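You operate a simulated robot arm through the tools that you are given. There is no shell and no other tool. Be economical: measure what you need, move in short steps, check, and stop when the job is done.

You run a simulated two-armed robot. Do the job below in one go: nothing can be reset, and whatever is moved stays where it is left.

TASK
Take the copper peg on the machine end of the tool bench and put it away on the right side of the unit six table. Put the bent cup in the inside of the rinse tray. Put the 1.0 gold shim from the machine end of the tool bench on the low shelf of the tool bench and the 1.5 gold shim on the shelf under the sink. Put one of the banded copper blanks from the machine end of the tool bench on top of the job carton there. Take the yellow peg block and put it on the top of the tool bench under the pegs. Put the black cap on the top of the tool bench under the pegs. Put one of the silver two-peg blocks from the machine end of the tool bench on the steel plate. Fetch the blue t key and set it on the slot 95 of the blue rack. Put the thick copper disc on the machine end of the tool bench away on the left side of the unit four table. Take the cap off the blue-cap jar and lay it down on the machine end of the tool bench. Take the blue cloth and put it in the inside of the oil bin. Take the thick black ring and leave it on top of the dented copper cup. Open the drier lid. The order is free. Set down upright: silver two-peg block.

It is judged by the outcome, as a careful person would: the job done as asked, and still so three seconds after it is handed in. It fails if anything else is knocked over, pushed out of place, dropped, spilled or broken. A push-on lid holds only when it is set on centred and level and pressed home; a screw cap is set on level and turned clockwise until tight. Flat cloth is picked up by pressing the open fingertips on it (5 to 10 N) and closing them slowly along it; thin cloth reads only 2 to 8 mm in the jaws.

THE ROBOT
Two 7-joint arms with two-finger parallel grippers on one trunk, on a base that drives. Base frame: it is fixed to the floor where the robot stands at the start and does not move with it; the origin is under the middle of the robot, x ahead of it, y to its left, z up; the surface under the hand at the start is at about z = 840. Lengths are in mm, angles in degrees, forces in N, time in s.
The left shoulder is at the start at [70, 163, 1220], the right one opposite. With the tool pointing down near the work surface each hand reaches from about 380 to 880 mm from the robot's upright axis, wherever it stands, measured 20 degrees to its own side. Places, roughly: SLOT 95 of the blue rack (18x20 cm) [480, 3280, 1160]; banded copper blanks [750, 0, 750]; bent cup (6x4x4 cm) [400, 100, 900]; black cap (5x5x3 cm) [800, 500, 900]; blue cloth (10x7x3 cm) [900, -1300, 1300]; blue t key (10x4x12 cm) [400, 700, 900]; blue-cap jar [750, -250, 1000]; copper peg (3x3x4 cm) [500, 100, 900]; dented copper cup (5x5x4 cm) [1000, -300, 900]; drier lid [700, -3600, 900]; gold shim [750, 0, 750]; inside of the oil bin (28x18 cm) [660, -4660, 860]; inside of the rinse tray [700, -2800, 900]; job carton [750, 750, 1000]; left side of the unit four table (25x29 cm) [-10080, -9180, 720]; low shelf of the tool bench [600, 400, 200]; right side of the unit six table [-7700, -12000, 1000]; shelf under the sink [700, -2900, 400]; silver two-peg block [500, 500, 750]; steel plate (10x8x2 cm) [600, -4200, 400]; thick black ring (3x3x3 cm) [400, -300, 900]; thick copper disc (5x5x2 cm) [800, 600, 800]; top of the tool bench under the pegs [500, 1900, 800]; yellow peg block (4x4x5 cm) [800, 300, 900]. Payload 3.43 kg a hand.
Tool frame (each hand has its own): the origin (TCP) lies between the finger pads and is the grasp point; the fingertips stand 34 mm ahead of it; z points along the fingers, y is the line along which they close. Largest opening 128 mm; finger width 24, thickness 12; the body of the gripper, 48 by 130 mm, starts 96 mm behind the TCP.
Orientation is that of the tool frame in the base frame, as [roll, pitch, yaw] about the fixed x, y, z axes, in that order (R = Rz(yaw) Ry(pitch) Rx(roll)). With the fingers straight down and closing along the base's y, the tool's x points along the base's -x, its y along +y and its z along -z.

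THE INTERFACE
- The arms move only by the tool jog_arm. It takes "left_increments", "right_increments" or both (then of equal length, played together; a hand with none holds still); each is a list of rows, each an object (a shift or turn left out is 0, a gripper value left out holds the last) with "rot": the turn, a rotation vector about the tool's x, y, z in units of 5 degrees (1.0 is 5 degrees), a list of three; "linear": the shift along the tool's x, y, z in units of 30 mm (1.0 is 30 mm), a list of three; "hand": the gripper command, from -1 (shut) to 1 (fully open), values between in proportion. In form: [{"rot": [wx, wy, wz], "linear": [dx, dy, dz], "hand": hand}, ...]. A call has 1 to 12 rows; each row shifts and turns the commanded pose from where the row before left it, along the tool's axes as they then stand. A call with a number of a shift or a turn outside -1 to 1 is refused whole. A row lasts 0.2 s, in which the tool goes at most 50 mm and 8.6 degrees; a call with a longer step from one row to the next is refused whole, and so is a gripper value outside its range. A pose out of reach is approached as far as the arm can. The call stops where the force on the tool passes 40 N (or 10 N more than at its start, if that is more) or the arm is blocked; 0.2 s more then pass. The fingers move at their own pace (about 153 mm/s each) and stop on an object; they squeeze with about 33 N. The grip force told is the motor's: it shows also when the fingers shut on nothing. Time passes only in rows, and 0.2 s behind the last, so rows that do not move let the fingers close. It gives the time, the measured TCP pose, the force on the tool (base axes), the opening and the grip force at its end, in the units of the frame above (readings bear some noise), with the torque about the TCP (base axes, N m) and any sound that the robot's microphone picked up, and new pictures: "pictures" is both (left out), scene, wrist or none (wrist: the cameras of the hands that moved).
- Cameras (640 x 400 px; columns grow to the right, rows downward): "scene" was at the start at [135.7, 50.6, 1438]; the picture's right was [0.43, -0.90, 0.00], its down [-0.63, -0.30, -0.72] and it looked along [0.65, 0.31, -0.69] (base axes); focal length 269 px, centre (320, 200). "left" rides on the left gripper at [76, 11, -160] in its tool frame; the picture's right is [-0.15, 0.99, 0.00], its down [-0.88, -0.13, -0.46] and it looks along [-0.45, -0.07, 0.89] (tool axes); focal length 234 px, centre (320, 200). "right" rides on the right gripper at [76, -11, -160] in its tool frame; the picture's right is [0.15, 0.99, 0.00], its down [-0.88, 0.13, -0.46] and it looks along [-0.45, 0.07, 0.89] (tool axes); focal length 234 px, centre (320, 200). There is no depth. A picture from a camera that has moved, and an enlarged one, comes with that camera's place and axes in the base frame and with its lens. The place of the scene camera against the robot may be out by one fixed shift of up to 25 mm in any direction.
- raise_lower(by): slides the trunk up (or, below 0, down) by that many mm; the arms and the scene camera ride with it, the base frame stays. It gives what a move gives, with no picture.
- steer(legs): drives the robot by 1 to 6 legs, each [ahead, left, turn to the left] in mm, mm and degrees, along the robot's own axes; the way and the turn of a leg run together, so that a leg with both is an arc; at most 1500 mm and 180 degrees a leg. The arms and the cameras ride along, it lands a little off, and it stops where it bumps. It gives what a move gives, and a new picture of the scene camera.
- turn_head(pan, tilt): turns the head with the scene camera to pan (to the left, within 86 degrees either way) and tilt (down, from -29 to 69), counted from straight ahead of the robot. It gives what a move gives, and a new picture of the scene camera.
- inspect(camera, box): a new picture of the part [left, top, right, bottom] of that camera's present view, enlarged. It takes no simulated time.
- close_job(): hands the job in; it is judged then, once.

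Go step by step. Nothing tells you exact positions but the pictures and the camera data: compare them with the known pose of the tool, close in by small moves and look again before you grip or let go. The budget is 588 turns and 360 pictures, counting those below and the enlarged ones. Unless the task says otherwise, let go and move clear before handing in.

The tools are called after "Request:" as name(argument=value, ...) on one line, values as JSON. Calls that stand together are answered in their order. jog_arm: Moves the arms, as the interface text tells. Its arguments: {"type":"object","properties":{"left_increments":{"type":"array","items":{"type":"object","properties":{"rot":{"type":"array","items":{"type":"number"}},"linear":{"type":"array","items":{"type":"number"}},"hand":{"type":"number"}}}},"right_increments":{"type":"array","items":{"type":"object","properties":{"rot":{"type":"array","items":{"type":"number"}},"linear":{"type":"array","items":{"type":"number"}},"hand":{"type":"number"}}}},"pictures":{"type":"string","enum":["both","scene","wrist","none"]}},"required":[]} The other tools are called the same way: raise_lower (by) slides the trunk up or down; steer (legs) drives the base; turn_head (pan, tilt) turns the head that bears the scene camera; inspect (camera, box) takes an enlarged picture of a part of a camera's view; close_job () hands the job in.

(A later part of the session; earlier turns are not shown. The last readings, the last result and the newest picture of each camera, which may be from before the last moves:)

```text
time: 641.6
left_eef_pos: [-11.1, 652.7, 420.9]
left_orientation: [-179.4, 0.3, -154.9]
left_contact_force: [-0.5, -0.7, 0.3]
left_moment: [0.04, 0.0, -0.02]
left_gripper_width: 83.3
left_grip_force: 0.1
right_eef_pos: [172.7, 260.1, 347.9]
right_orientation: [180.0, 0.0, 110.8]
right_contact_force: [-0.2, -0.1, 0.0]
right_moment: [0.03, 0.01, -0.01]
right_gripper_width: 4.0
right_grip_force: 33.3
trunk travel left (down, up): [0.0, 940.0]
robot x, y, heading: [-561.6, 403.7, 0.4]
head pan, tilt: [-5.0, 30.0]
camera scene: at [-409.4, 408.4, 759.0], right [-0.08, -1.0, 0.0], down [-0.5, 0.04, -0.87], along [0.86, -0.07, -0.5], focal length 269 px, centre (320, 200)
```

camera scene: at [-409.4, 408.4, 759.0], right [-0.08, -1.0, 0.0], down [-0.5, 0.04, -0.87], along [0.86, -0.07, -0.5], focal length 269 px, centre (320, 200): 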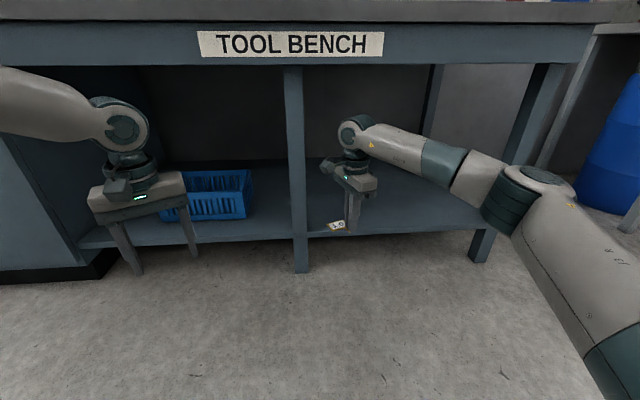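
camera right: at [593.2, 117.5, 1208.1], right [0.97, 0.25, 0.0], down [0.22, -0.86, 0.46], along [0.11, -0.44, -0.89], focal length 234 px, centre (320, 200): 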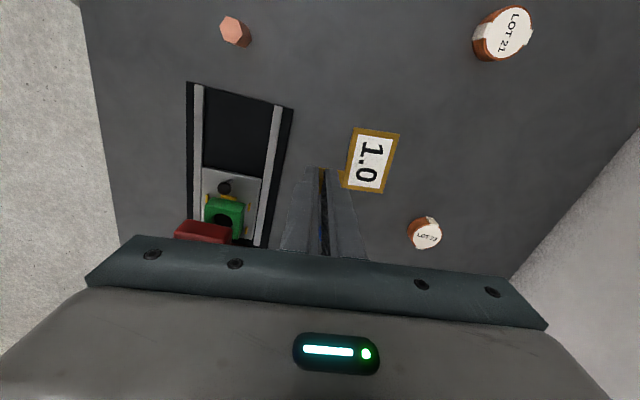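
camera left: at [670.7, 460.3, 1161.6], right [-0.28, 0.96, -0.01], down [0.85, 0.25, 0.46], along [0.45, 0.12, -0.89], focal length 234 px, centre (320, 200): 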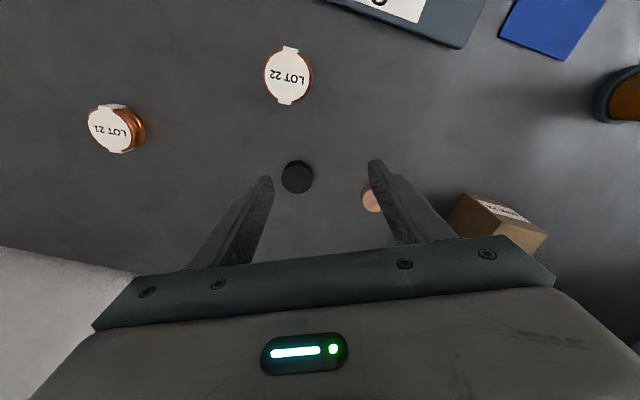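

Request:
jog_arm(left_increments=[{"linear": [1, 0, 0]}, {"linear": [1, 0, 0]}, {"linear": [1, 0, 0]}, {"linear": [1, 0, 0]}, {"linear": [1, 0, 0]}], right_increments=[{"linear": [0, 0, 0.5]}, {"linear": [0, 0, 0.5]}, {"linear": [0, 0, 0.5]}, {"linear": [0, 0, 0.5]}, {"linear": [0, 0, 0.4]}], pictures="none")

Request:
steer(legs=[[310, 0, 0]])

```text
time: 642.8
left_eef_pos: [-145.2, 589.5, 421.6]
left_orientation: [-179.4, 0.4, -154.9]
left_contact_force: [0.0, 0.6, 0.4]
left_moment: [-0.02, 0.0, -0.01]
left_gripper_width: 83.2
left_grip_force: 0.1
right_eef_pos: [173.6, 259.3, 275.6]
right_orientation: [-179.8, 0.0, 110.8]
right_contact_force: [0.4, -0.6, -0.8]
right_moment: [-0.05, 0.03, -0.06]
right_gripper_width: 4.2
right_grip_force: 33.1
trunk travel left (down, up): [0.0, 940.0]
robot x, y, heading: [-557.1, 397.8, 0.4]
head pan, tilt: [-5.0, 30.0]
```

```text
time: 644.9
left_eef_pos: [161.9, 587.9, 422.0]
left_orientation: [-179.4, 0.2, -155.3]
left_contact_force: [-1.0, -0.9, 0.3]
left_moment: [0.0, 0.01, -0.01]
left_gripper_width: 83.2
left_grip_force: 0.1
right_eef_pos: [480.1, 256.8, 276.0]
right_orientation: [-179.9, -0.1, 110.5]
right_contact_force: [-0.5, 1.2, -0.1]
right_moment: [-0.05, 0.06, 0.02]
right_gripper_width: 4.0
right_grip_force: 32.9
trunk travel left (down, up): [0.0, 940.0]
robot x, y, heading: [-252.9, 399.1, 0.0]
head pan, tilt: [-5.0, 30.0]
camera scene: at [-101.3, 408.5, 759.0], right [-0.09, -1.0, 0.0], down [-0.5, 0.04, -0.87], along [0.86, -0.08, -0.5], focal length 269 px, centre (320, 200)
```

scene: 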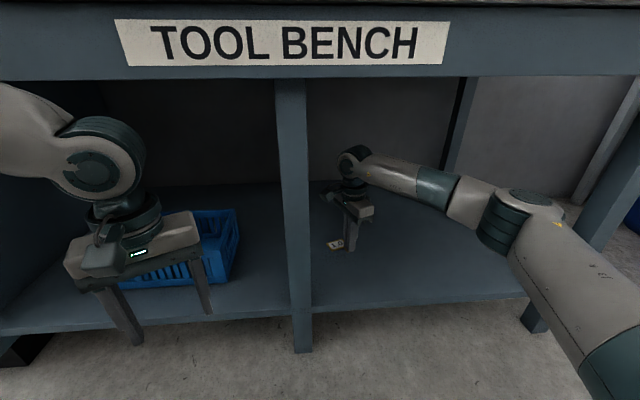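

Request:
jog_arm(right_increments=[{"linear": [0, 0, 0.5]}, {"linear": [0, 0, 0.4]}, {}], pictures="none")

Request:
jog_arm(right_increments=[{"linear": [0, 0, 0.15]}, {"linear": [0, 0, 0.15]}, {}], pictures="none")

Request:
jog_arm(right_increments=[{"linear": [0, 0, 0.15]}, {}], pictures="none")

```text
time: 645.7
left_eef_pos: [162.4, 587.8, 421.0]
left_orientation: [-179.4, 0.3, -155.3]
left_contact_force: [0.1, 0.3, -0.4]
left_moment: [0.04, 0.0, 0.03]
left_gripper_width: 83.4
left_grip_force: 0.0
right_eef_pos: [480.6, 255.1, 248.1]
right_orientation: [-180.0, 0.0, 110.6]
right_contact_force: [-1.0, -0.4, -0.1]
right_moment: [-0.01, 0.0, -0.02]
right_gripper_width: 4.1
right_grip_force: 33.0
trunk travel left (down, up): [0.0, 940.0]
robot x, y, heading: [-253.7, 404.2, 0.1]
head pan, tilt: [-5.0, 30.0]
```

```text
time: 646.5
left_eef_pos: [162.7, 587.7, 421.3]
left_orientation: [-179.4, 0.3, -155.2]
left_contact_force: [0.3, -0.3, 0.8]
left_moment: [0.02, 0.01, -0.03]
left_gripper_width: 83.3
left_grip_force: 0.0
right_eef_pos: [480.6, 255.8, 239.1]
right_orientation: [-179.8, 0.1, 110.5]
right_contact_force: [0.2, -0.3, -0.3]
right_moment: [-0.03, 0.04, 0.03]
right_gripper_width: 3.7
right_grip_force: 33.5
trunk travel left (down, up): [0.0, 940.0]
robot x, y, heading: [-255.6, 402.9, 0.2]
head pan, tilt: [-5.0, 30.0]
```

```text
time: 647.1
left_eef_pos: [162.3, 587.7, 422.4]
left_orientation: [-179.4, 0.4, -155.3]
left_contact_force: [1.0, -0.5, -0.2]
left_moment: [-0.01, 0.02, -0.01]
left_gripper_width: 83.3
left_grip_force: 0.0
right_eef_pos: [481.7, 255.7, 238.8]
right_orientation: [179.9, 0.0, 110.5]
right_contact_force: [-3.6, -1.9, 16.1]
right_moment: [0.16, 0.11, 0.07]
right_gripper_width: 3.9
right_grip_force: 33.8
trunk travel left (down, up): [0.0, 940.0]
robot x, y, heading: [-253.6, 402.2, -0.3]
head pan, tilt: [-5.0, 30.0]
```

Contact. Release, lift, and back out.

Request:
jog_arm(right_increments=[{"linear": [0, 0, -0.1]}, {"hand": -0.8}, {"hand": -0.6}, {}, {"linear": [0, 0, -0.5]}, {"linear": [0, 0, -1]}, {"linear": [0, 0, -1]}], pictures="none")

Request:
steer(legs=[[-330, 0, 0]])

Request:
inspect(camera="scene", box=[260, 120, 440, 260])

```text
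time: 648.7
left_eef_pos: [163.6, 589.0, 420.3]
left_orientation: [-179.3, 0.3, -155.3]
left_contact_force: [-0.1, 1.2, 0.2]
left_moment: [0.0, 0.02, -0.02]
left_gripper_width: 83.2
left_grip_force: 0.0
right_eef_pos: [480.2, 256.2, 313.8]
right_orientation: [-179.7, 0.0, 110.5]
right_contact_force: [-0.8, -0.4, -0.5]
right_moment: [0.01, 0.04, -0.02]
right_gripper_width: 25.6
right_grip_force: 0.0
trunk travel left (down, up): [0.0, 940.0]
robot x, y, heading: [-253.7, 403.3, -0.1]
head pan, tilt: [-5.0, 30.0]
```

```text
time: 650.9
left_eef_pos: [-162.5, 587.2, 421.1]
left_orientation: [-179.4, 0.3, -155.6]
left_contact_force: [0.7, -0.2, 0.5]
left_moment: [-0.03, 0.0, 0.01]
left_gripper_width: 83.0
left_grip_force: 0.1
right_eef_pos: [153.5, 253.1, 312.4]
right_orientation: [-179.9, 0.0, 110.3]
right_contact_force: [-0.5, 0.5, -0.2]
right_moment: [0.01, 0.02, -0.01]
right_gripper_width: 25.4
right_grip_force: 0.0
trunk travel left (down, up): [0.0, 940.0]
robot x, y, heading: [-578.9, 400.8, -0.3]
head pan, tilt: [-5.0, 30.0]
camera scene: at [-427.1, 408.5, 759.0], right [-0.09, -1.0, 0.0], down [-0.5, 0.05, -0.87], along [0.86, -0.08, -0.5], focal length 269 px, centre (320, 200)
```

scene: 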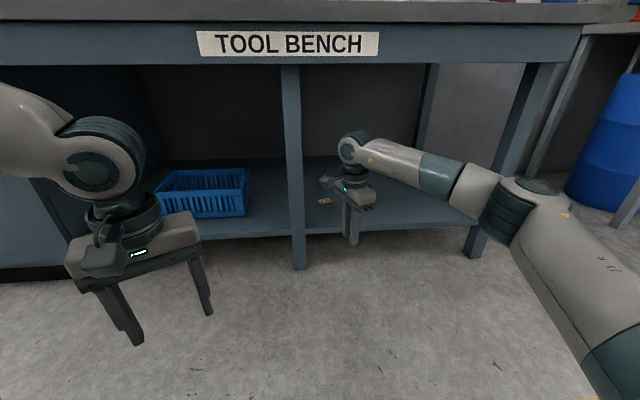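

```text
2.86 times, centred on (350, 190) of scene
camera zoom: at [-427.1, 408.5, 759.0], right [-0.09, -1.0, 0.0], down [-0.5, 0.05, -0.87], along [0.86, -0.08, -0.5], focal length 768 px, centre (234, 229)
```

zoom: 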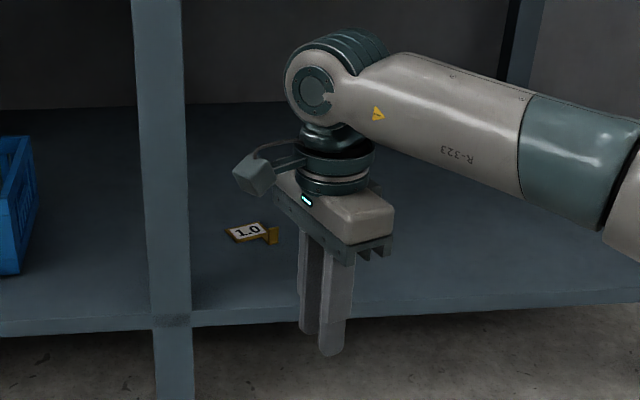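

Shim is on the low shelf. Now the thick copper disc (right) and the peg (left) for the far tables.

Request:
raise_lower(by=400)

Request:
raise_lower(by=300)

Request:
jog_arm(right_increments=[{"rot": [0, 0, -1], "hand": 0.3}, {"rot": [0, 0, -1]}, {"rot": [0, 0, -1]}, {"rot": [0, 0, -1]}, {"rot": [0, 0, -1]}, {"rot": [0, 0, -1]}, {"rot": [0, 0, -1]}, {"rot": [0, 0, -1]}, {"rot": [0, 0, -1]}, {"rot": [0, 0, -1]}, {"linear": [0, 0, -1]}, {"linear": [0, 0, -1]}], pictures="none")

Request:
steer(legs=[[0, 285, 0.3], [585, 0, 0]])

Request:
jog_arm(right_increments=[{"linear": [-0.7, 0.3, 0.5]}, {"linear": [-0.3, 0.3, 1]}], pictures="wrist")

```text
time: 654.7
left_eef_pos: [-162.1, 587.2, 821.2]
left_orientation: [-179.3, 0.3, -155.5]
left_contact_force: [0.8, -0.4, -0.5]
left_moment: [-0.01, 0.01, 0.01]
left_gripper_width: 83.1
left_grip_force: 0.0
right_eef_pos: [154.8, 253.5, 711.8]
right_orientation: [-179.9, -0.1, 110.3]
right_contact_force: [-0.6, -0.6, -0.7]
right_moment: [0.02, 0.02, 0.05]
right_gripper_width: 25.7
right_grip_force: 0.0
trunk travel left (down, up): [-400.0, 540.0]
robot x, y, heading: [-581.8, 400.5, -0.2]
head pan, tilt: [-5.0, 30.0]
```

```text
time: 657.7
left_eef_pos: [-162.7, 587.0, 1120.9]
left_orientation: [-179.4, 0.3, -155.6]
left_contact_force: [0.1, -0.1, -0.3]
left_moment: [-0.01, 0.0, 0.01]
left_gripper_width: 83.2
left_grip_force: 0.0
right_eef_pos: [154.1, 253.2, 1012.6]
right_orientation: [-179.9, -0.1, 110.3]
right_contact_force: [-0.5, -0.5, 0.6]
right_moment: [-0.01, -0.01, -0.01]
right_gripper_width: 25.6
right_grip_force: 0.1
trunk travel left (down, up): [-700.0, 240.0]
robot x, y, heading: [-580.5, 400.4, -0.2]
head pan, tilt: [-5.0, 30.0]
```

```text
time: 660.3
left_eef_pos: [-161.2, 587.2, 1121.7]
left_orientation: [-179.4, 0.4, -155.5]
left_contact_force: [-0.1, 0.2, -0.5]
left_moment: [0.01, 0.0, -0.02]
left_gripper_width: 83.4
left_grip_force: 0.0
right_eef_pos: [153.1, 255.2, 1073.5]
right_orientation: [-179.9, 0.0, 160.4]
right_contact_force: [0.4, 0.8, -0.4]
right_moment: [0.0, -0.01, 0.04]
right_gripper_width: 83.4
right_grip_force: 0.0
trunk travel left (down, up): [-700.0, 240.0]
robot x, y, heading: [-576.2, 399.5, -0.2]
head pan, tilt: [-5.0, 30.0]
```

```text
time: 665.1
left_eef_pos: [418.6, 867.5, 1121.9]
left_orientation: [-179.4, 0.3, -155.8]
left_contact_force: [-0.6, 0.8, 0.0]
left_moment: [-0.01, 0.01, 0.01]
left_gripper_width: 83.0
left_grip_force: 0.1
right_eef_pos: [733.0, 531.3, 1072.0]
right_orientation: [-179.9, -0.1, 160.0]
right_contact_force: [0.2, -0.7, -1.0]
right_moment: [0.0, -0.01, -0.02]
right_gripper_width: 83.1
right_grip_force: 0.1
trunk travel left (down, up): [-700.0, 240.0]
robot x, y, heading: [5.1, 683.5, -0.1]
head pan, tilt: [-5.0, 30.0]
camera scene: at [152.4, 689.4, 1459.0], right [-0.1, -1.0, 0.0], down [-0.5, 0.05, -0.87], along [0.86, -0.08, -0.5], focal length 269 px, centre (320, 200)
```

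scene: 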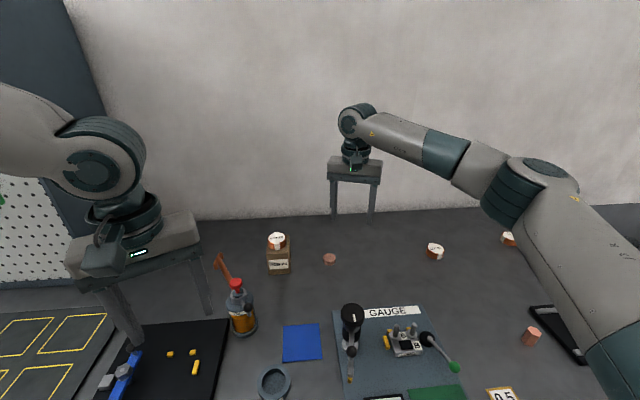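

```text
time: 665.8
left_eef_pos: [418.8, 866.1, 1120.9]
left_orientation: [-179.5, 0.3, -155.9]
left_contact_force: [0.0, 0.4, 0.2]
left_moment: [0.0, 0.03, -0.01]
left_gripper_width: 83.3
left_grip_force: 0.0
right_eef_pos: [770.1, 539.0, 1024.3]
right_orientation: [-179.9, -0.2, 159.9]
right_contact_force: [0.0, -0.9, 0.0]
right_moment: [-0.01, 0.01, 0.01]
right_gripper_width: 83.1
right_grip_force: 0.0
trunk travel left (down, up): [-700.0, 240.0]
robot x, y, heading: [2.5, 685.8, -0.6]
head pan, tilt: [-5.0, 30.0]
camera right: at [695.8, 553.9, 1185.6], right [0.2, 0.98, 0.0], down [0.87, -0.18, 0.45], along [0.44, -0.09, -0.89], focal length 234 px, centre (320, 200)
```

right: 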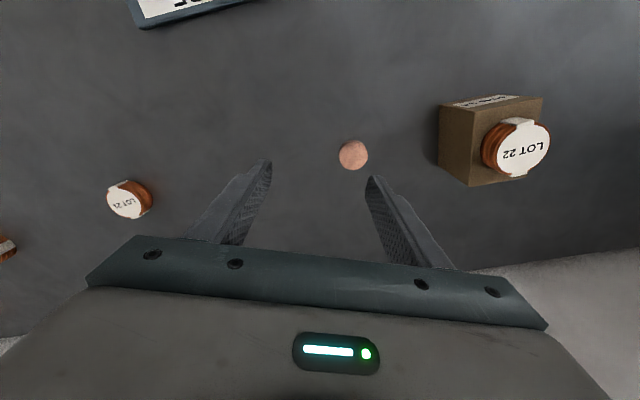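

Request:
jog_arm(right_increments=[{"linear": [-0.19, 0.83, 0], "hand": 0.1}, {"linear": [-0.18, 0.83, 0]}, {"linear": [0, 0, 1]}, {"linear": [0, 0, 1]}, {"linear": [0, 0, 1]}, {"linear": [0, 0, 1]}, {"linear": [0, 0, 0.8]}, {"hand": -1}, {}, {}], pictures="none")

Request:
jog_arm(right_increments=[{"linear": [0, 0, -1]}, {"linear": [0, 0, -1]}, {"linear": [0, 0, -1]}, {"linear": [0, 0, -1]}, {"linear": [0, 0, -1]}, {"linear": [0, 0, -1]}, {"linear": [0, 0, -1]}, {"linear": [0, 0, -1]}], pictures="wrist")

```text
time: 668.0
left_eef_pos: [419.1, 866.6, 1120.0]
left_orientation: [-179.3, 0.3, -155.8]
left_contact_force: [1.1, -0.1, -0.5]
left_moment: [0.0, 0.01, 0.01]
left_gripper_width: 83.3
left_grip_force: 0.0
right_eef_pos: [795.9, 580.4, 882.9]
right_orientation: [-179.9, -0.1, 159.9]
right_contact_force: [0.7, 0.6, 0.2]
right_moment: [-0.01, 0.04, 0.01]
right_gripper_width: 40.6
right_grip_force: 33.1
trunk travel left (down, up): [-700.0, 240.0]
robot x, y, heading: [4.2, 681.0, -0.4]
head pan, tilt: [-5.0, 30.0]
```

```text
time: 669.8
left_eef_pos: [418.0, 866.9, 1120.0]
left_orientation: [-179.4, 0.4, -155.8]
left_contact_force: [0.0, 0.0, -0.1]
left_moment: [-0.02, 0.04, 0.01]
left_gripper_width: 83.0
left_grip_force: 0.0
right_eef_pos: [796.9, 584.0, 1125.0]
right_orientation: [-179.9, -0.2, 159.9]
right_contact_force: [0.6, 0.2, -1.4]
right_moment: [0.0, -0.01, 0.02]
right_gripper_width: 40.2
right_grip_force: 33.2
trunk travel left (down, up): [-700.0, 240.0]
robot x, y, heading: [0.2, 683.7, -0.6]
head pan, tilt: [-5.0, 30.0]
camera right: at [721.2, 600.4, 1283.7], right [0.2, 0.98, 0.0], down [0.87, -0.18, 0.45], along [0.44, -0.09, -0.89], focal length 234 px, centre (320, 200)
```

right: 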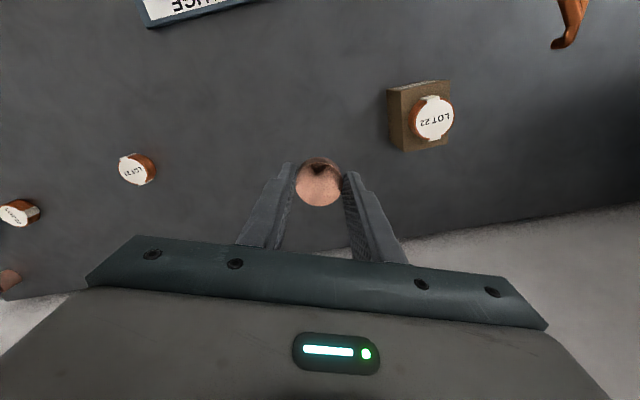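

Request:
jog_arm(right_increments=[{"linear": [0.95, -0.3, 0]}, {"linear": [0.95, -0.3, 0]}, {"linear": [0.95, -0.3, 0]}, {"linear": [0.95, -0.3, 0]}, {"linear": [0.95, -0.3, 0]}, {"linear": [0.95, -0.3, 0]}], pictures="none")

Request:
steer(legs=[[-50, -725, 0.5]])

Request:
jog_arm(left_increments=[{"linear": [-1, 0, 0]}, {"linear": [-1, 0, 0.5]}, {"linear": [-0.6, 0, 0.5]}], pictures="wrist")

```text
time: 671.1
left_eef_pos: [418.5, 867.0, 1120.4]
left_orientation: [-179.6, 0.3, -155.8]
left_contact_force: [-0.5, -0.1, 0.4]
left_moment: [0.01, 0.01, 0.03]
left_gripper_width: 83.4
left_grip_force: 0.1
right_eef_pos: [615.6, 587.9, 1121.9]
right_orientation: [-179.9, -0.1, 160.0]
right_contact_force: [-0.5, -0.5, -1.9]
right_moment: [0.01, -0.01, -0.01]
right_gripper_width: 40.4
right_grip_force: 32.7
trunk travel left (down, up): [-700.0, 240.0]
robot x, y, heading: [5.3, 683.6, -0.4]
head pan, tilt: [-5.0, 30.0]
```

```text
time: 675.1
left_eef_pos: [362.7, 141.8, 1121.6]
left_orientation: [-179.4, 0.2, -155.7]
left_contact_force: [0.6, 0.4, 0.4]
left_moment: [-0.02, -0.05, -0.03]
left_gripper_width: 83.2
left_grip_force: 0.0
right_eef_pos: [562.0, -135.3, 1122.5]
right_orientation: [-179.9, -0.2, 160.3]
right_contact_force: [0.9, 0.2, -2.2]
right_moment: [-0.02, -0.01, 0.0]
right_gripper_width: 40.5
right_grip_force: 33.0
trunk travel left (down, up): [-700.0, 240.0]
robot x, y, heading: [-53.2, -41.3, -0.4]
head pan, tilt: [-5.0, 30.0]
camera scene: at [97.8, -35.5, 1458.9], right [-0.09, -1.0, 0.0], down [-0.5, 0.05, -0.87], along [0.86, -0.08, -0.5], focal length 269 px, centre (320, 200)
```

scene: 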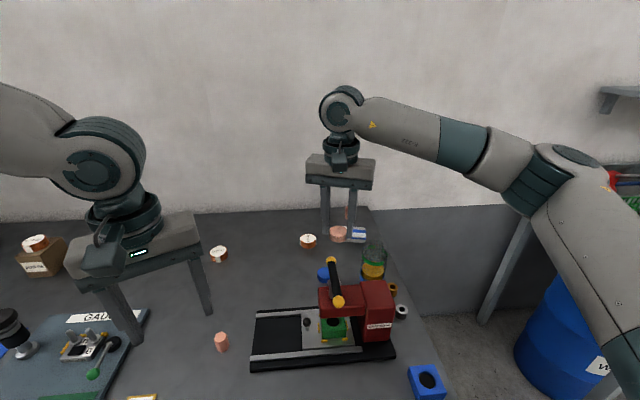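

```text
time: 675.9
left_eef_pos: [434.2, 173.7, 1090.7]
left_orientation: [-179.5, 0.3, -155.8]
left_contact_force: [-0.4, -0.8, -0.1]
left_moment: [-0.01, 0.01, -0.01]
left_gripper_width: 83.1
left_grip_force: 0.0
right_eef_pos: [561.8, -135.5, 1121.5]
right_orientation: [-179.9, -0.1, 160.3]
right_contact_force: [-0.1, -0.2, -2.1]
right_moment: [0.01, 0.01, 0.02]
right_gripper_width: 40.2
right_grip_force: 32.2
trunk travel left (down, up): [-700.0, 240.0]
robot x, y, heading: [-51.9, -40.1, -0.1]
head pan, tilt: [-5.0, 30.0]
camera left: at [360.3, 155.0, 1250.0], right [-0.27, 0.96, -0.01], down [0.85, 0.25, 0.46], along [0.45, 0.12, -0.89], focal length 234 px, centre (320, 200)
```

left: 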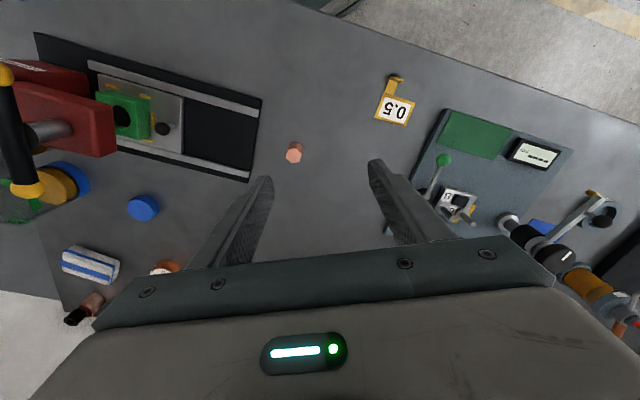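

Request:
jog_arm(left_increments=[{"linear": [-0.27, -0.73, 0], "hand": 0}, {"linear": [-0.26, -0.73, 0]}, {"linear": [0, 0, 1]}, {"linear": [0, 0, 1]}, {"linear": [0, 0, 1]}, {"linear": [0, 0, 1]}, {"linear": [0, 0, 1]}], pictures="wrist")

```text
time: 677.5
left_eef_pos: [469.0, 140.2, 939.8]
left_orientation: [-179.4, 0.2, -155.7]
left_contact_force: [0.5, -0.8, -0.1]
left_moment: [0.0, -0.01, -0.03]
left_gripper_width: 63.8
left_grip_force: 0.0
right_eef_pos: [561.4, -133.6, 1121.4]
right_orientation: [-179.9, -0.1, 160.2]
right_contact_force: [0.0, 0.4, -1.4]
right_moment: [0.03, 0.03, 0.01]
right_gripper_width: 40.3
right_grip_force: 32.9
trunk travel left (down, up): [-700.0, 240.0]
robot x, y, heading: [-53.0, -43.6, -0.1]
head pan, tilt: [-5.0, 30.0]
camera left: at [394.7, 121.3, 1099.8], right [-0.27, 0.96, -0.01], down [0.85, 0.25, 0.46], along [0.44, 0.12, -0.89], focal length 234 px, centre (320, 200)
```

left: 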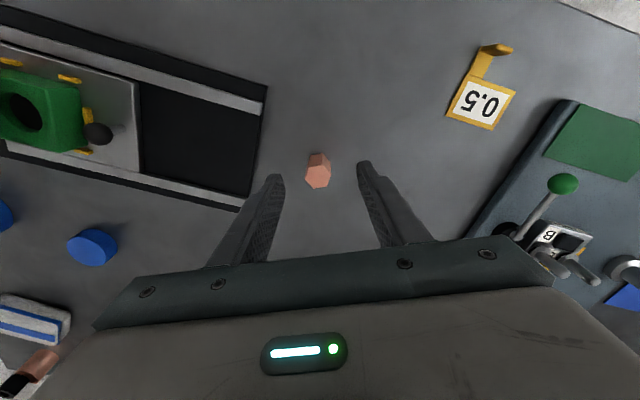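

Request:
jog_arm(left_increments=[{"linear": [-0.25, -0.12, 0.9]}, {"linear": [0, 0, 0.95]}, {"hand": -1}, {}, {}], pictures="wrist")

```text
time: 678.7
left_eef_pos: [468.1, 161.5, 902.9]
left_orientation: [-179.4, 0.2, -155.6]
left_contact_force: [-0.1, 0.2, -0.4]
left_moment: [0.0, 0.03, -0.02]
left_gripper_width: 27.2
left_grip_force: 32.7
left hand out of reach, approached as far as the arm can: row 1, 2
right_eef_pos: [561.3, -135.0, 1123.2]
right_orientation: [-179.9, 0.0, 160.2]
right_contact_force: [0.8, 0.0, -1.6]
right_moment: [0.0, 0.01, -0.01]
right_gripper_width: 40.6
right_grip_force: 32.9
trunk travel left (down, up): [-700.0, 240.0]
robot x, y, heading: [-55.3, -44.0, -0.5]
head pan, tilt: [-5.0, 30.0]
camera left: at [394.4, 141.4, 1061.8], right [-0.27, 0.96, -0.01], down [0.85, 0.25, 0.46], along [0.45, 0.12, -0.89], focal length 234 px, centre (320, 200)
```

left: 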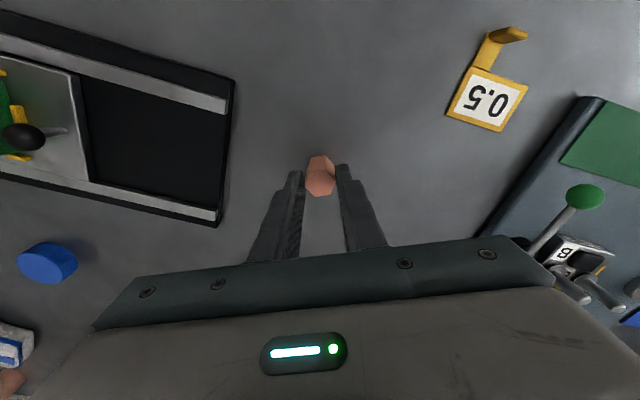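

The grip is only at the peg's top; open, lower via trunk by 18 mm, and regrip.

Request:
jog_arm(left_increments=[{"hand": -0.3}, {"hand": -0.3}], pictures="none")

Request:
raise_lower(by=-18)

Request:
jog_arm(left_increments=[{"hand": -1}, {}, {}], pictures="none")

Request:
raise_lower(by=100)

Request:
inspect(camera="left", box=[240, 110, 400, 260])

```text
time: 679.3
left_eef_pos: [468.9, 160.4, 903.3]
left_orientation: [-179.2, 0.3, -155.6]
left_contact_force: [-0.4, -0.4, 0.4]
left_moment: [0.03, -0.05, -0.01]
left_gripper_width: 44.8
left_grip_force: 0.1
right_eef_pos: [561.0, -135.3, 1121.6]
right_orientation: [-180.0, -0.2, 160.2]
right_contact_force: [0.6, -0.9, -2.9]
right_moment: [0.0, 0.02, 0.01]
right_gripper_width: 40.4
right_grip_force: 32.9
trunk travel left (down, up): [-700.0, 240.0]
robot x, y, heading: [-51.8, -43.0, -0.2]
head pan, tilt: [-5.0, 30.0]
```

```text
time: 680.0
left_eef_pos: [468.4, 159.6, 885.5]
left_orientation: [-179.3, 0.3, -155.6]
left_contact_force: [0.6, -0.6, -0.4]
left_moment: [0.02, 0.01, -0.03]
left_gripper_width: 44.7
left_grip_force: 0.0
right_eef_pos: [560.0, -135.5, 1104.6]
right_orientation: [-179.9, -0.2, 160.2]
right_contact_force: [-0.3, -0.2, -1.5]
right_moment: [-0.01, -0.02, 0.01]
right_gripper_width: 40.5
right_grip_force: 33.1
trunk travel left (down, up): [-682.0, 258.0]
robot x, y, heading: [-52.2, -45.1, -0.2]
head pan, tilt: [-5.0, 30.0]
```

```text
time: 680.8
left_eef_pos: [468.5, 160.5, 885.7]
left_orientation: [-179.3, 0.3, -155.6]
left_contact_force: [-1.4, 1.0, 5.6]
left_moment: [0.09, 0.11, -0.02]
left_gripper_width: 27.0
left_grip_force: 33.2
right_eef_pos: [561.1, -135.3, 1105.8]
right_orientation: [-180.0, -0.1, 160.2]
right_contact_force: [-0.6, -0.2, -1.6]
right_moment: [0.01, 0.01, -0.02]
right_gripper_width: 40.4
right_grip_force: 32.6
trunk travel left (down, up): [-682.0, 258.0]
robot x, y, heading: [-49.6, -43.8, -0.3]
head pan, tilt: [-5.0, 30.0]
```

```text
time: 682.1
left_eef_pos: [469.5, 160.7, 984.6]
left_orientation: [-179.3, 0.2, -155.7]
left_contact_force: [0.9, 0.6, -1.7]
left_moment: [0.0, -0.04, 0.0]
left_gripper_width: 27.1
left_grip_force: 32.8
right_eef_pos: [562.6, -135.2, 1203.9]
right_orientation: [-179.9, -0.1, 160.2]
right_contact_force: [0.1, 0.4, -2.0]
right_moment: [-0.02, 0.03, 0.02]
right_gripper_width: 40.4
right_grip_force: 33.1
trunk travel left (down, up): [-782.0, 158.0]
robot x, y, heading: [-53.4, -46.7, -0.4]
head pan, tilt: [-5.0, 30.0]
```

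```text
2.67 times, centred on (320, 185) of left
camera zoom: at [394.7, 141.4, 1143.7], right [-0.27, 0.96, -0.01], down [0.85, 0.25, 0.46], along [0.45, 0.12, -0.89], focal length 624 px, centre (320, 240)
```

zoom: 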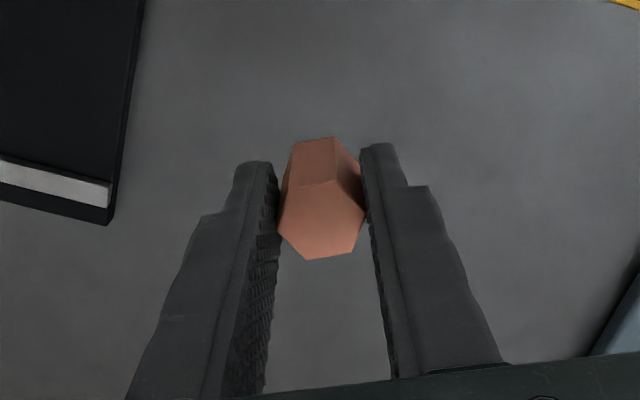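

Both held. Head for the unit tables: back away, face down the aisle, and drive with a look ahead.

Request:
turn_head(pan=0, tilt=12)

Request:
steer(legs=[[-800, 0, 0], [0, 0, -90], [1500, 0, 0], [1500, 0, 0]])

```text
time: 682.9
left_eef_pos: [469.0, 160.7, 984.7]
left_orientation: [-179.3, 0.2, -155.6]
left_contact_force: [-0.5, 0.0, -2.3]
left_moment: [-0.02, 0.0, -0.02]
left_gripper_width: 27.0
left_grip_force: 33.3
right_eef_pos: [561.1, -134.6, 1203.9]
right_orientation: [-180.0, -0.1, 160.1]
right_contact_force: [-0.3, 0.1, -1.7]
right_moment: [-0.03, 0.01, -0.02]
right_gripper_width: 40.5
right_grip_force: 32.9
trunk travel left (down, up): [-782.0, 158.0]
robot x, y, heading: [-54.1, -44.4, -0.3]
head pan, tilt: [0.0, 12.0]
camera scene: at [101.3, -28.0, 1569.9], right [-0.01, -1.0, 0.0], down [-0.21, 0.0, -0.98], along [0.98, -0.01, -0.21], focal length 269 px, centre (320, 200)
```

scene: 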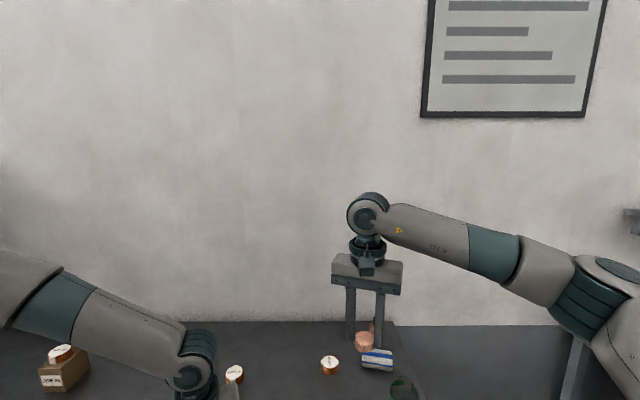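

```text
time: 705.0
left_eef_pos: [-558.4, -3563.8, 984.1]
left_orientation: [-179.3, 0.2, 115.8]
left_contact_force: [-0.3, 0.2, -2.3]
left_moment: [-0.02, -0.02, 0.0]
left_gripper_width: 26.9
left_grip_force: 32.9
right_eef_pos: [-852.5, -3664.2, 1204.4]
right_orientation: [-179.9, -0.2, 71.6]
right_contact_force: [0.7, 1.1, -2.7]
right_moment: [0.01, 0.03, -0.01]
right_gripper_width: 40.1
right_grip_force: 32.9
trunk travel left (down, up): [-782.0, 158.0]
robot x, y, heading: [-775.2, -3045.0, -88.7]
head pan, tilt: [0.0, 12.0]
camera scene: at [-761.6, -3175.3, 1570.1], right [-1.0, -0.02, 0.0], down [0.0, 0.21, -0.98], along [0.02, -0.98, -0.21], focal length 269 px, centre (320, 200)
```

scene: 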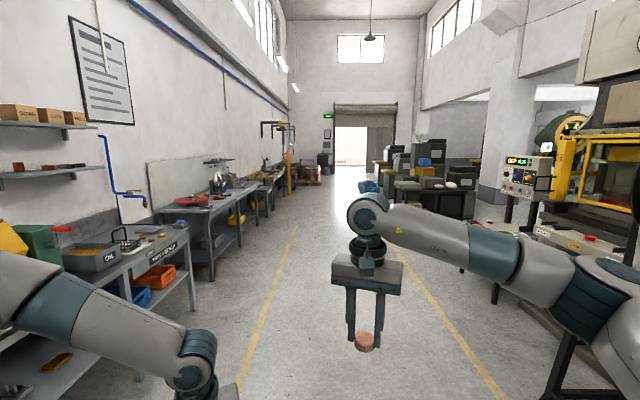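

Request:
turn_head(pan=-55, tilt=8)

Request:
steer(legs=[[1500, 0, -1], [1500, 0, 0]])

```text
time: 706.3
left_eef_pos: [-560.5, -3563.2, 985.3]
left_orientation: [-179.3, 0.2, 115.8]
left_contact_force: [0.3, -0.3, -1.3]
left_moment: [0.0, -0.04, 0.01]
left_gripper_width: 27.0
left_grip_force: 33.0
right_eef_pos: [-852.0, -3664.3, 1204.8]
right_orientation: [-179.9, -0.1, 71.7]
right_contact_force: [-0.5, -0.5, -1.8]
right_moment: [0.03, 0.02, 0.02]
right_gripper_width: 40.4
right_grip_force: 33.1
trunk travel left (down, up): [-782.0, 158.0]
robot x, y, heading: [-776.7, -3046.3, -89.0]
head pan, tilt: [-55.0, 8.0]
camera scene: at [-838.1, -3137.1, 1576.5], right [-0.59, 0.81, 0.0], down [0.11, 0.08, -0.99], along [-0.8, -0.58, -0.14], focal length 269 px, centre (320, 200)
```

scene: 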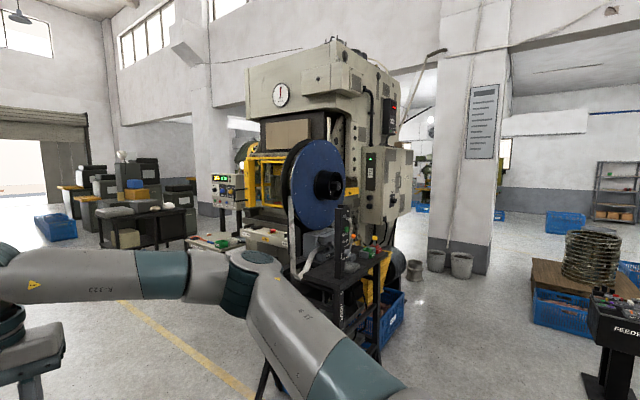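

```text
time: 720.8
left_eef_pos: [-524.3, -6570.8, 984.0]
left_orientation: [-179.3, 0.1, 115.8]
left_contact_force: [0.2, -0.1, -2.0]
left_moment: [0.0, 0.01, -0.01]
left_gripper_width: 26.8
left_grip_force: 33.2
right_eef_pos: [-816.4, -6670.8, 1204.6]
right_orientation: [-179.9, -0.2, 71.7]
right_contact_force: [0.6, -0.5, -2.0]
right_moment: [0.0, -0.01, -0.02]
right_gripper_width: 40.2
right_grip_force: 32.5
trunk travel left (down, up): [-782.0, 158.0]
robot x, y, heading: [-738.0, -6054.5, -88.9]
head pan, tilt: [-55.0, 8.0]
camera scene: at [-802.2, -6143.7, 1576.6], right [-0.59, 0.81, 0.0], down [0.11, 0.08, -0.99], along [-0.8, -0.58, -0.14], focal length 269 px, centre (320, 200)
```

scene: 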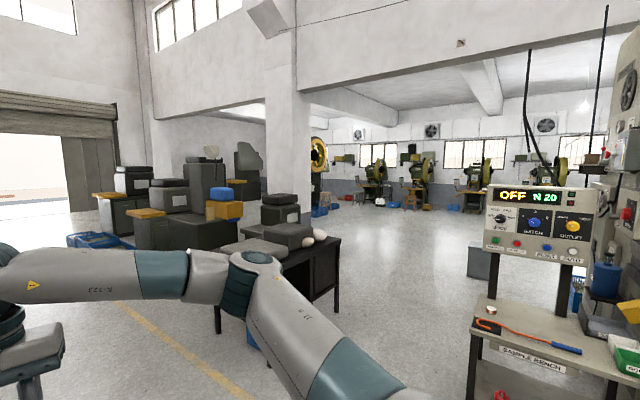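

The unit tables are across the hall to the right. Drive through the gap toward them.

Request:
steer(legs=[[0, 0, -68], [1250, 0, 0], [1250, 0, 0]])

Request:
turn_head(pan=0, tilt=8)

```text
time: 735.9
left_eef_pos: [-3399.6, -7501.0, 985.3]
left_orientation: [-179.3, 0.2, 49.0]
left_contact_force: [0.3, 0.6, -1.9]
left_moment: [0.02, -0.04, 0.0]
left_gripper_width: 27.0
left_grip_force: 32.8
right_eef_pos: [-3607.0, -7272.0, 1203.2]
right_orientation: [-179.9, 0.0, 4.8]
right_contact_force: [-1.2, -0.7, -1.8]
right_moment: [-0.02, 0.0, 0.0]
right_gripper_width: 40.2
right_grip_force: 32.5
trunk travel left (down, up): [-782.0, 158.0]
robot x, y, heading: [-3010.4, -7102.6, -156.0]
head pan, tilt: [-55.0, 8.0]
camera scene: at [-3122.3, -7058.7, 1576.6], right [0.51, 0.86, 0.0], down [0.12, -0.07, -0.99], along [-0.85, 0.51, -0.14], focal length 269 px, centre (320, 200)
```

scene: 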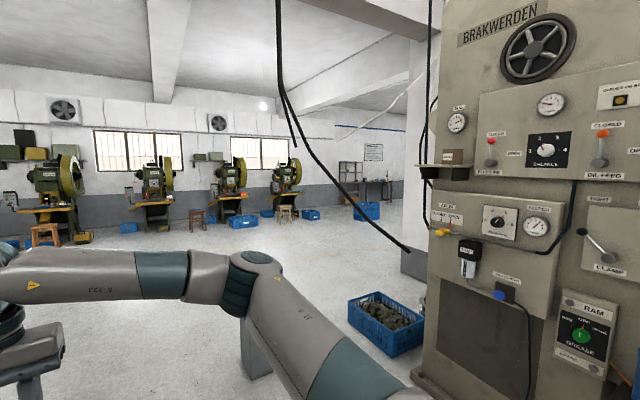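

```text
time: 737.1
left_eef_pos: [-3398.2, -7503.0, 985.1]
left_orientation: [-179.3, 0.2, 49.0]
left_contact_force: [0.6, -0.6, -2.2]
left_moment: [0.01, 0.0, 0.01]
left_gripper_width: 26.7
left_grip_force: 33.3
right_eef_pos: [-3607.0, -7272.7, 1205.6]
right_orientation: [-179.9, -0.1, 4.7]
right_contact_force: [-0.3, 0.6, -1.2]
right_moment: [-0.01, -0.06, -0.01]
right_gripper_width: 40.4
right_grip_force: 33.1
trunk travel left (down, up): [-782.0, 158.0]
robot x, y, heading: [-3009.0, -7096.9, -155.8]
head pan, tilt: [0.0, 8.0]
camera scene: at [-3127.7, -7144.2, 1576.5], right [-0.41, 0.91, 0.0], down [0.13, 0.06, -0.99], along [-0.9, -0.41, -0.14], focal length 269 px, centre (320, 200)
```

scene: 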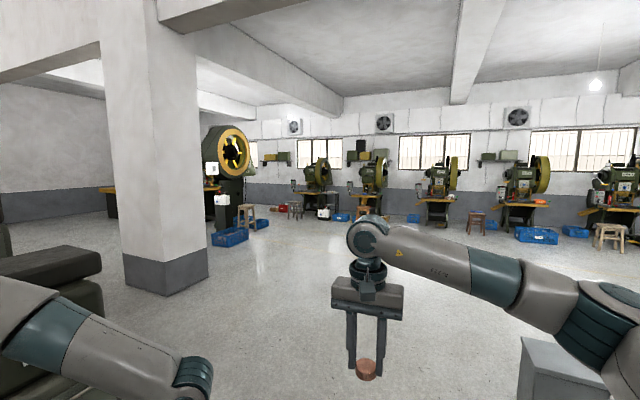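

Request:
steer(legs=[[0, 0, -3.5], [1400, 0, 0], [1400, 0, 0], [1400, 0, 0], [1350, 0, 0]])

```text
time: 764.0
left_eef_pos: [-8624.2, -9332.1, 984.6]
left_orientation: [-179.3, 0.2, 44.3]
left_contact_force: [0.4, -0.9, -1.8]
left_moment: [0.04, -0.04, 0.03]
left_gripper_width: 26.8
left_grip_force: 32.8
right_eef_pos: [-8812.1, -9085.4, 1204.8]
right_orientation: [-180.0, -0.1, 0.3]
right_contact_force: [-0.8, 0.4, -2.2]
right_moment: [0.04, -0.03, -0.02]
right_gripper_width: 40.5
right_grip_force: 32.8
trunk travel left (down, up): [-782.0, 158.0]
robot x, y, heading: [-8200.3, -8962.8, -160.4]
head pan, tilt: [0.0, 8.0]
camera scene: at [-8326.2, -8997.0, 1576.6], right [-0.34, 0.94, 0.0], down [0.13, 0.05, -0.99], along [-0.93, -0.33, -0.14], focal length 269 px, centre (320, 200)
```

scene: 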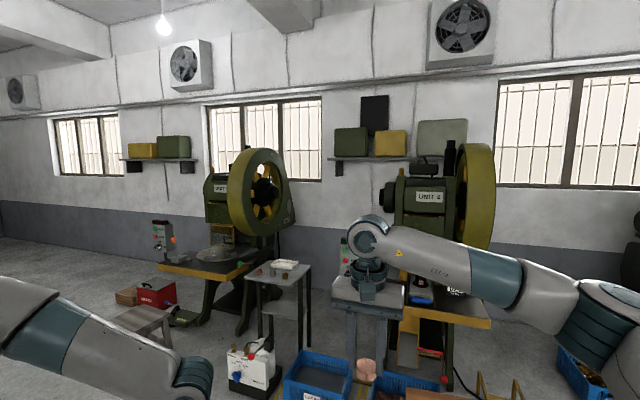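

Request:
inspect(camera="scene", box=[100, 130, 520, 390])

```text
1.52 times, centred on (310, 260) of scene
camera zoom: at [-8326.2, -8997.0, 1576.6], right [-0.34, 0.94, 0.0], down [0.13, 0.05, -0.99], along [-0.93, -0.33, -0.14], focal length 410 px, centre (335, 109)
```

zoom: 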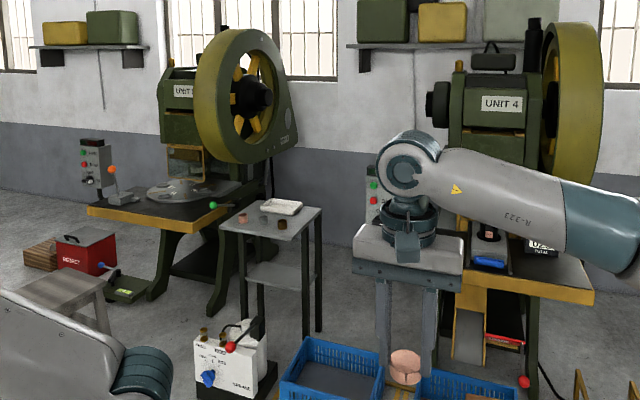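

Unit 4 is the press on the right; its table's left side is the target. Approach squarely and look.

Request:
steer(legs=[[0, 0, -19.6], [1050, 360, 0]])

Request:
turn_head(pan=-10, tilt=40)

```text
time: 770.6
left_eef_pos: [-9757.0, -9549.2, 985.3]
left_orientation: [-179.3, 0.2, 25.9]
left_contact_force: [0.6, 0.8, -1.8]
left_moment: [0.0, -0.01, -0.02]
left_gripper_width: 26.9
left_grip_force: 33.0
right_eef_pos: [-9857.2, -9256.9, 1204.7]
right_orientation: [-179.8, -0.1, -18.0]
right_contact_force: [0.9, 0.7, -1.9]
right_moment: [-0.01, -0.01, 0.02]
right_gripper_width: 40.5
right_grip_force: 33.0
trunk travel left (down, up): [-782.0, 158.0]
robot x, y, heading: [-9239.7, -9334.9, -178.7]
head pan, tilt: [0.0, 8.0]
camera scene: at [-9372.1, -9320.3, 1576.6], right [-0.02, 1.0, 0.0], down [0.14, 0.0, -0.99], along [-0.99, -0.02, -0.14], focal length 269 px, centre (320, 200)
```

scene: 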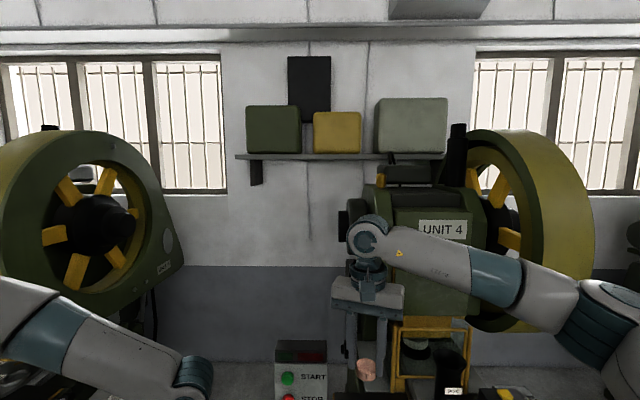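

```text
time: 771.6
left_eef_pos: [-9757.0, -9549.9, 985.3]
left_orientation: [-179.3, 0.2, 26.0]
left_contact_force: [0.1, 0.5, -1.6]
left_moment: [0.0, 0.02, 0.0]
left_gripper_width: 27.0
left_grip_force: 33.3
right_eef_pos: [-9857.1, -9256.6, 1204.9]
right_orientation: [-180.0, -0.1, -18.2]
right_contact_force: [-0.4, -0.1, -1.6]
right_moment: [-0.02, -0.01, -0.02]
right_gripper_width: 40.4
right_grip_force: 33.6
trunk travel left (down, up): [-782.0, 158.0]
robot x, y, heading: [-9239.7, -9327.3, -178.4]
head pan, tilt: [-10.0, 40.0]
camera scene: at [-9363.8, -9305.5, 1525.7], right [0.15, 0.99, 0.0], down [0.64, -0.1, -0.77], along [-0.76, 0.12, -0.64], focal length 269 px, centre (320, 200)
```

scene: 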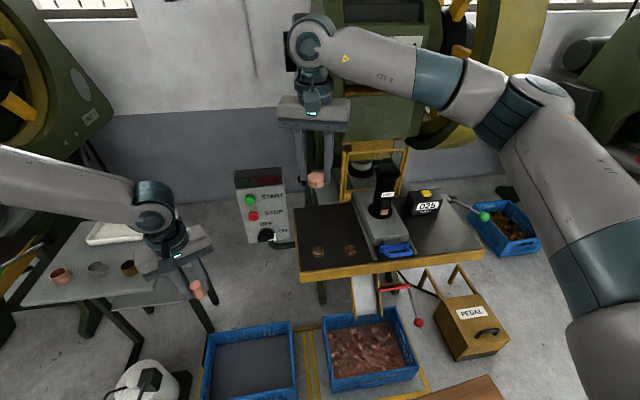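

Clear view: the left side of the unit 4 table has free space around (-10095,-9165). Raise the left hand, move in, lower the trunk.

Request:
jog_arm(left_increments=[{"linear": [0, 0, -1]}, {"linear": [0, 0, -1]}, {"linear": [0, 0, -1]}, {"linear": [0, 0, -1]}, {"linear": [0, 0, -1]}, {"linear": [0, 0, -1]}, {"linear": [0, 0, -1]}], pictures="none")

Request:
steer(legs=[[115, 0, -1.5]])

Request:
raise_lower(by=-270)

Request:
jog_arm(right_increments=[{"linear": [-0.94, -0.34, 0]}, {"linear": [-0.94, -0.34, 0]}, {"linear": [-0.94, -0.34, 0]}, {"linear": [-0.94, -0.34, 0]}, {"linear": [-0.94, -0.34, 0]}], pictures="wrist")

```text
time: 773.2
left_eef_pos: [-9754.8, -9550.9, 1195.5]
left_orientation: [-179.3, 0.3, 26.0]
left_contact_force: [-0.3, 0.0, -2.6]
left_moment: [-0.03, 0.04, -0.02]
left_gripper_width: 27.1
left_grip_force: 32.9
right_eef_pos: [-9856.1, -9256.4, 1204.7]
right_orientation: [-179.8, 0.0, -18.1]
right_contact_force: [-0.5, -0.4, -0.8]
right_moment: [-0.01, 0.02, 0.04]
right_gripper_width: 40.2
right_grip_force: 33.5
trunk travel left (down, up): [-782.0, 158.0]
robot x, y, heading: [-9239.6, -9333.1, -178.6]
head pan, tilt: [-10.0, 40.0]
```

```text
time: 774.4
left_eef_pos: [-9876.6, -9537.9, 1195.8]
left_orientation: [-179.2, 0.3, 24.5]
left_contact_force: [-0.1, -0.4, -1.7]
left_moment: [0.06, 0.01, -0.01]
left_gripper_width: 27.3
left_grip_force: 32.5
right_eef_pos: [-9970.9, -9241.3, 1205.7]
right_orientation: [-180.0, 0.0, -19.7]
right_contact_force: [0.0, 0.6, -2.4]
right_moment: [-0.02, -0.04, -0.02]
right_gripper_width: 40.2
right_grip_force: 32.6
trunk travel left (down, up): [-782.0, 158.0]
robot x, y, heading: [-9353.6, -9331.8, 179.9]
head pan, tilt: [-10.0, 40.0]
camera scene: at [-9477.2, -9303.2, 1525.9], right [0.18, 0.98, 0.0], down [0.63, -0.11, -0.77], along [-0.75, 0.14, -0.64], focal length 269 px, centre (320, 200)
```

scene: 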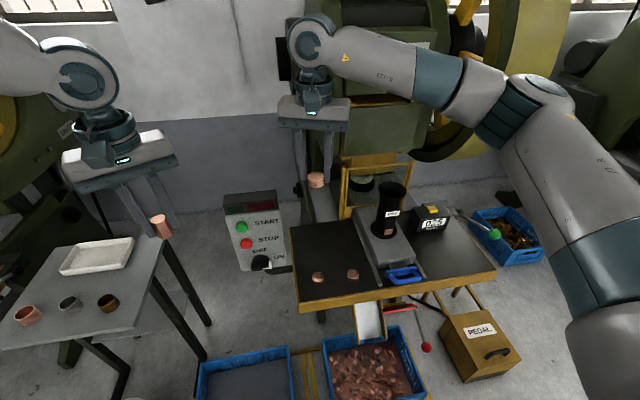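

```text
time: 777.2
left_eef_pos: [-9876.3, -9538.9, 924.0]
left_orientation: [-179.3, 0.1, 24.4]
left_contact_force: [-0.1, 0.0, -1.4]
left_moment: [0.04, -0.01, -0.03]
left_gripper_width: 27.0
left_grip_force: 33.2
right_eef_pos: [-9971.6, -9242.1, 934.5]
right_orientation: [-179.8, -0.1, -19.7]
right_contact_force: [-0.5, -0.2, -2.6]
right_moment: [0.0, -0.01, -0.03]
right_gripper_width: 40.3
right_grip_force: 33.0
trunk travel left (down, up): [-512.0, 428.0]
robot x, y, heading: [-9359.3, -9333.6, 179.7]
head pan, tilt: [-10.0, 40.0]
```

```text
time: 778.4
left_eef_pos: [-9877.4, -9539.3, 924.5]
left_orientation: [-179.3, 0.2, 24.4]
left_contact_force: [0.4, 0.3, -1.7]
left_moment: [-0.01, -0.01, 0.01]
left_gripper_width: 26.8
left_grip_force: 33.3
right_eef_pos: [-10088.8, -9146.9, 934.5]
right_orientation: [-179.8, -0.1, -19.6]
right_contact_force: [-0.7, 0.7, -2.7]
right_moment: [-0.02, -0.02, 0.02]
right_gripper_width: 40.1
right_grip_force: 32.6
trunk travel left (down, up): [-512.0, 428.0]
robot x, y, heading: [-9358.8, -9333.5, 179.7]
head pan, tilt: [-10.0, 40.0]
camera right: at [-10013.2, -9160.4, 1093.7], right [-0.19, -0.98, 0.0], down [-0.87, 0.17, 0.45], along [-0.44, 0.09, -0.89], focal length 234 px, centre (320, 200)
```

right: 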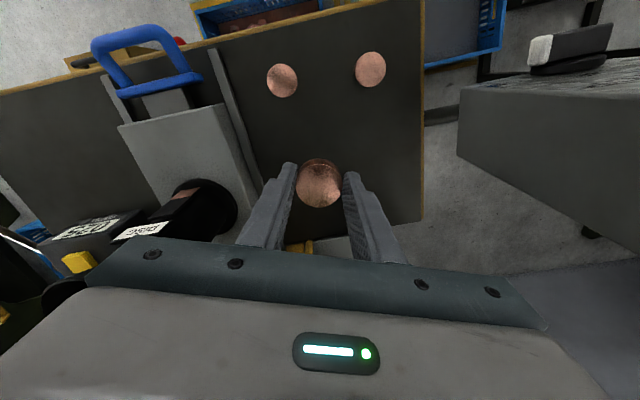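

The landing spot is clear. Lower the disc.

Request:
jog_arm(right_increments=[{"linear": [0, 0.3, 1]}, {"linear": [0, 0, 1]}, {"linear": [0, 0, 1]}, {"linear": [0, 0, 1]}, {"linear": [0, 0, 1]}, {}], pictures="none")

Request:
jog_arm(right_increments=[{"linear": [0, 0, 0.25]}, {}], pictures="none")

Request:
jog_arm(right_increments=[{"linear": [0, 0, 0.2]}, {}], pictures="none")

```text
time: 779.8
left_eef_pos: [-9877.1, -9538.5, 924.4]
left_orientation: [-179.4, 0.1, 24.4]
left_contact_force: [0.2, 0.2, -1.9]
left_moment: [0.02, 0.04, -0.02]
left_gripper_width: 26.9
left_grip_force: 32.6
right_eef_pos: [-10091.6, -9152.8, 784.0]
right_orientation: [-179.9, -0.1, -19.7]
right_contact_force: [1.6, -0.8, -1.4]
right_moment: [0.0, 0.0, -0.01]
right_gripper_width: 40.2
right_grip_force: 33.1
trunk travel left (down, up): [-512.0, 428.0]
robot x, y, heading: [-9357.8, -9329.7, 179.6]
head pan, tilt: [-10.0, 40.0]
```

```text
time: 780.4
left_eef_pos: [-9876.9, -9540.2, 924.9]
left_orientation: [-179.3, 0.2, 24.4]
left_contact_force: [-0.5, 0.1, -0.2]
left_moment: [0.03, 0.02, 0.02]
left_gripper_width: 27.2
left_grip_force: 33.0
right_eef_pos: [-10090.7, -9152.8, 776.9]
right_orientation: [-179.8, -0.1, -19.7]
right_contact_force: [0.1, 0.0, -1.8]
right_moment: [-0.01, 0.02, 0.02]
right_gripper_width: 40.4
right_grip_force: 33.1
trunk travel left (down, up): [-512.0, 428.0]
robot x, y, heading: [-9355.4, -9332.0, 179.8]
head pan, tilt: [-10.0, 40.0]
```

```text
time: 781.0
left_eef_pos: [-9877.4, -9538.8, 925.4]
left_orientation: [-179.3, 0.2, 24.4]
left_contact_force: [0.2, 0.3, -2.0]
left_moment: [-0.04, 0.0, 0.03]
left_gripper_width: 27.2
left_grip_force: 32.8
right_eef_pos: [-10091.5, -9153.1, 770.5]
right_orientation: [-179.9, -0.2, -19.7]
right_contact_force: [0.2, 0.7, -1.8]
right_moment: [-0.04, -0.02, 0.02]
right_gripper_width: 40.4
right_grip_force: 33.1
trunk travel left (down, up): [-512.0, 428.0]
robot x, y, heading: [-9356.1, -9332.5, 180.1]
head pan, tilt: [-10.0, 40.0]
```

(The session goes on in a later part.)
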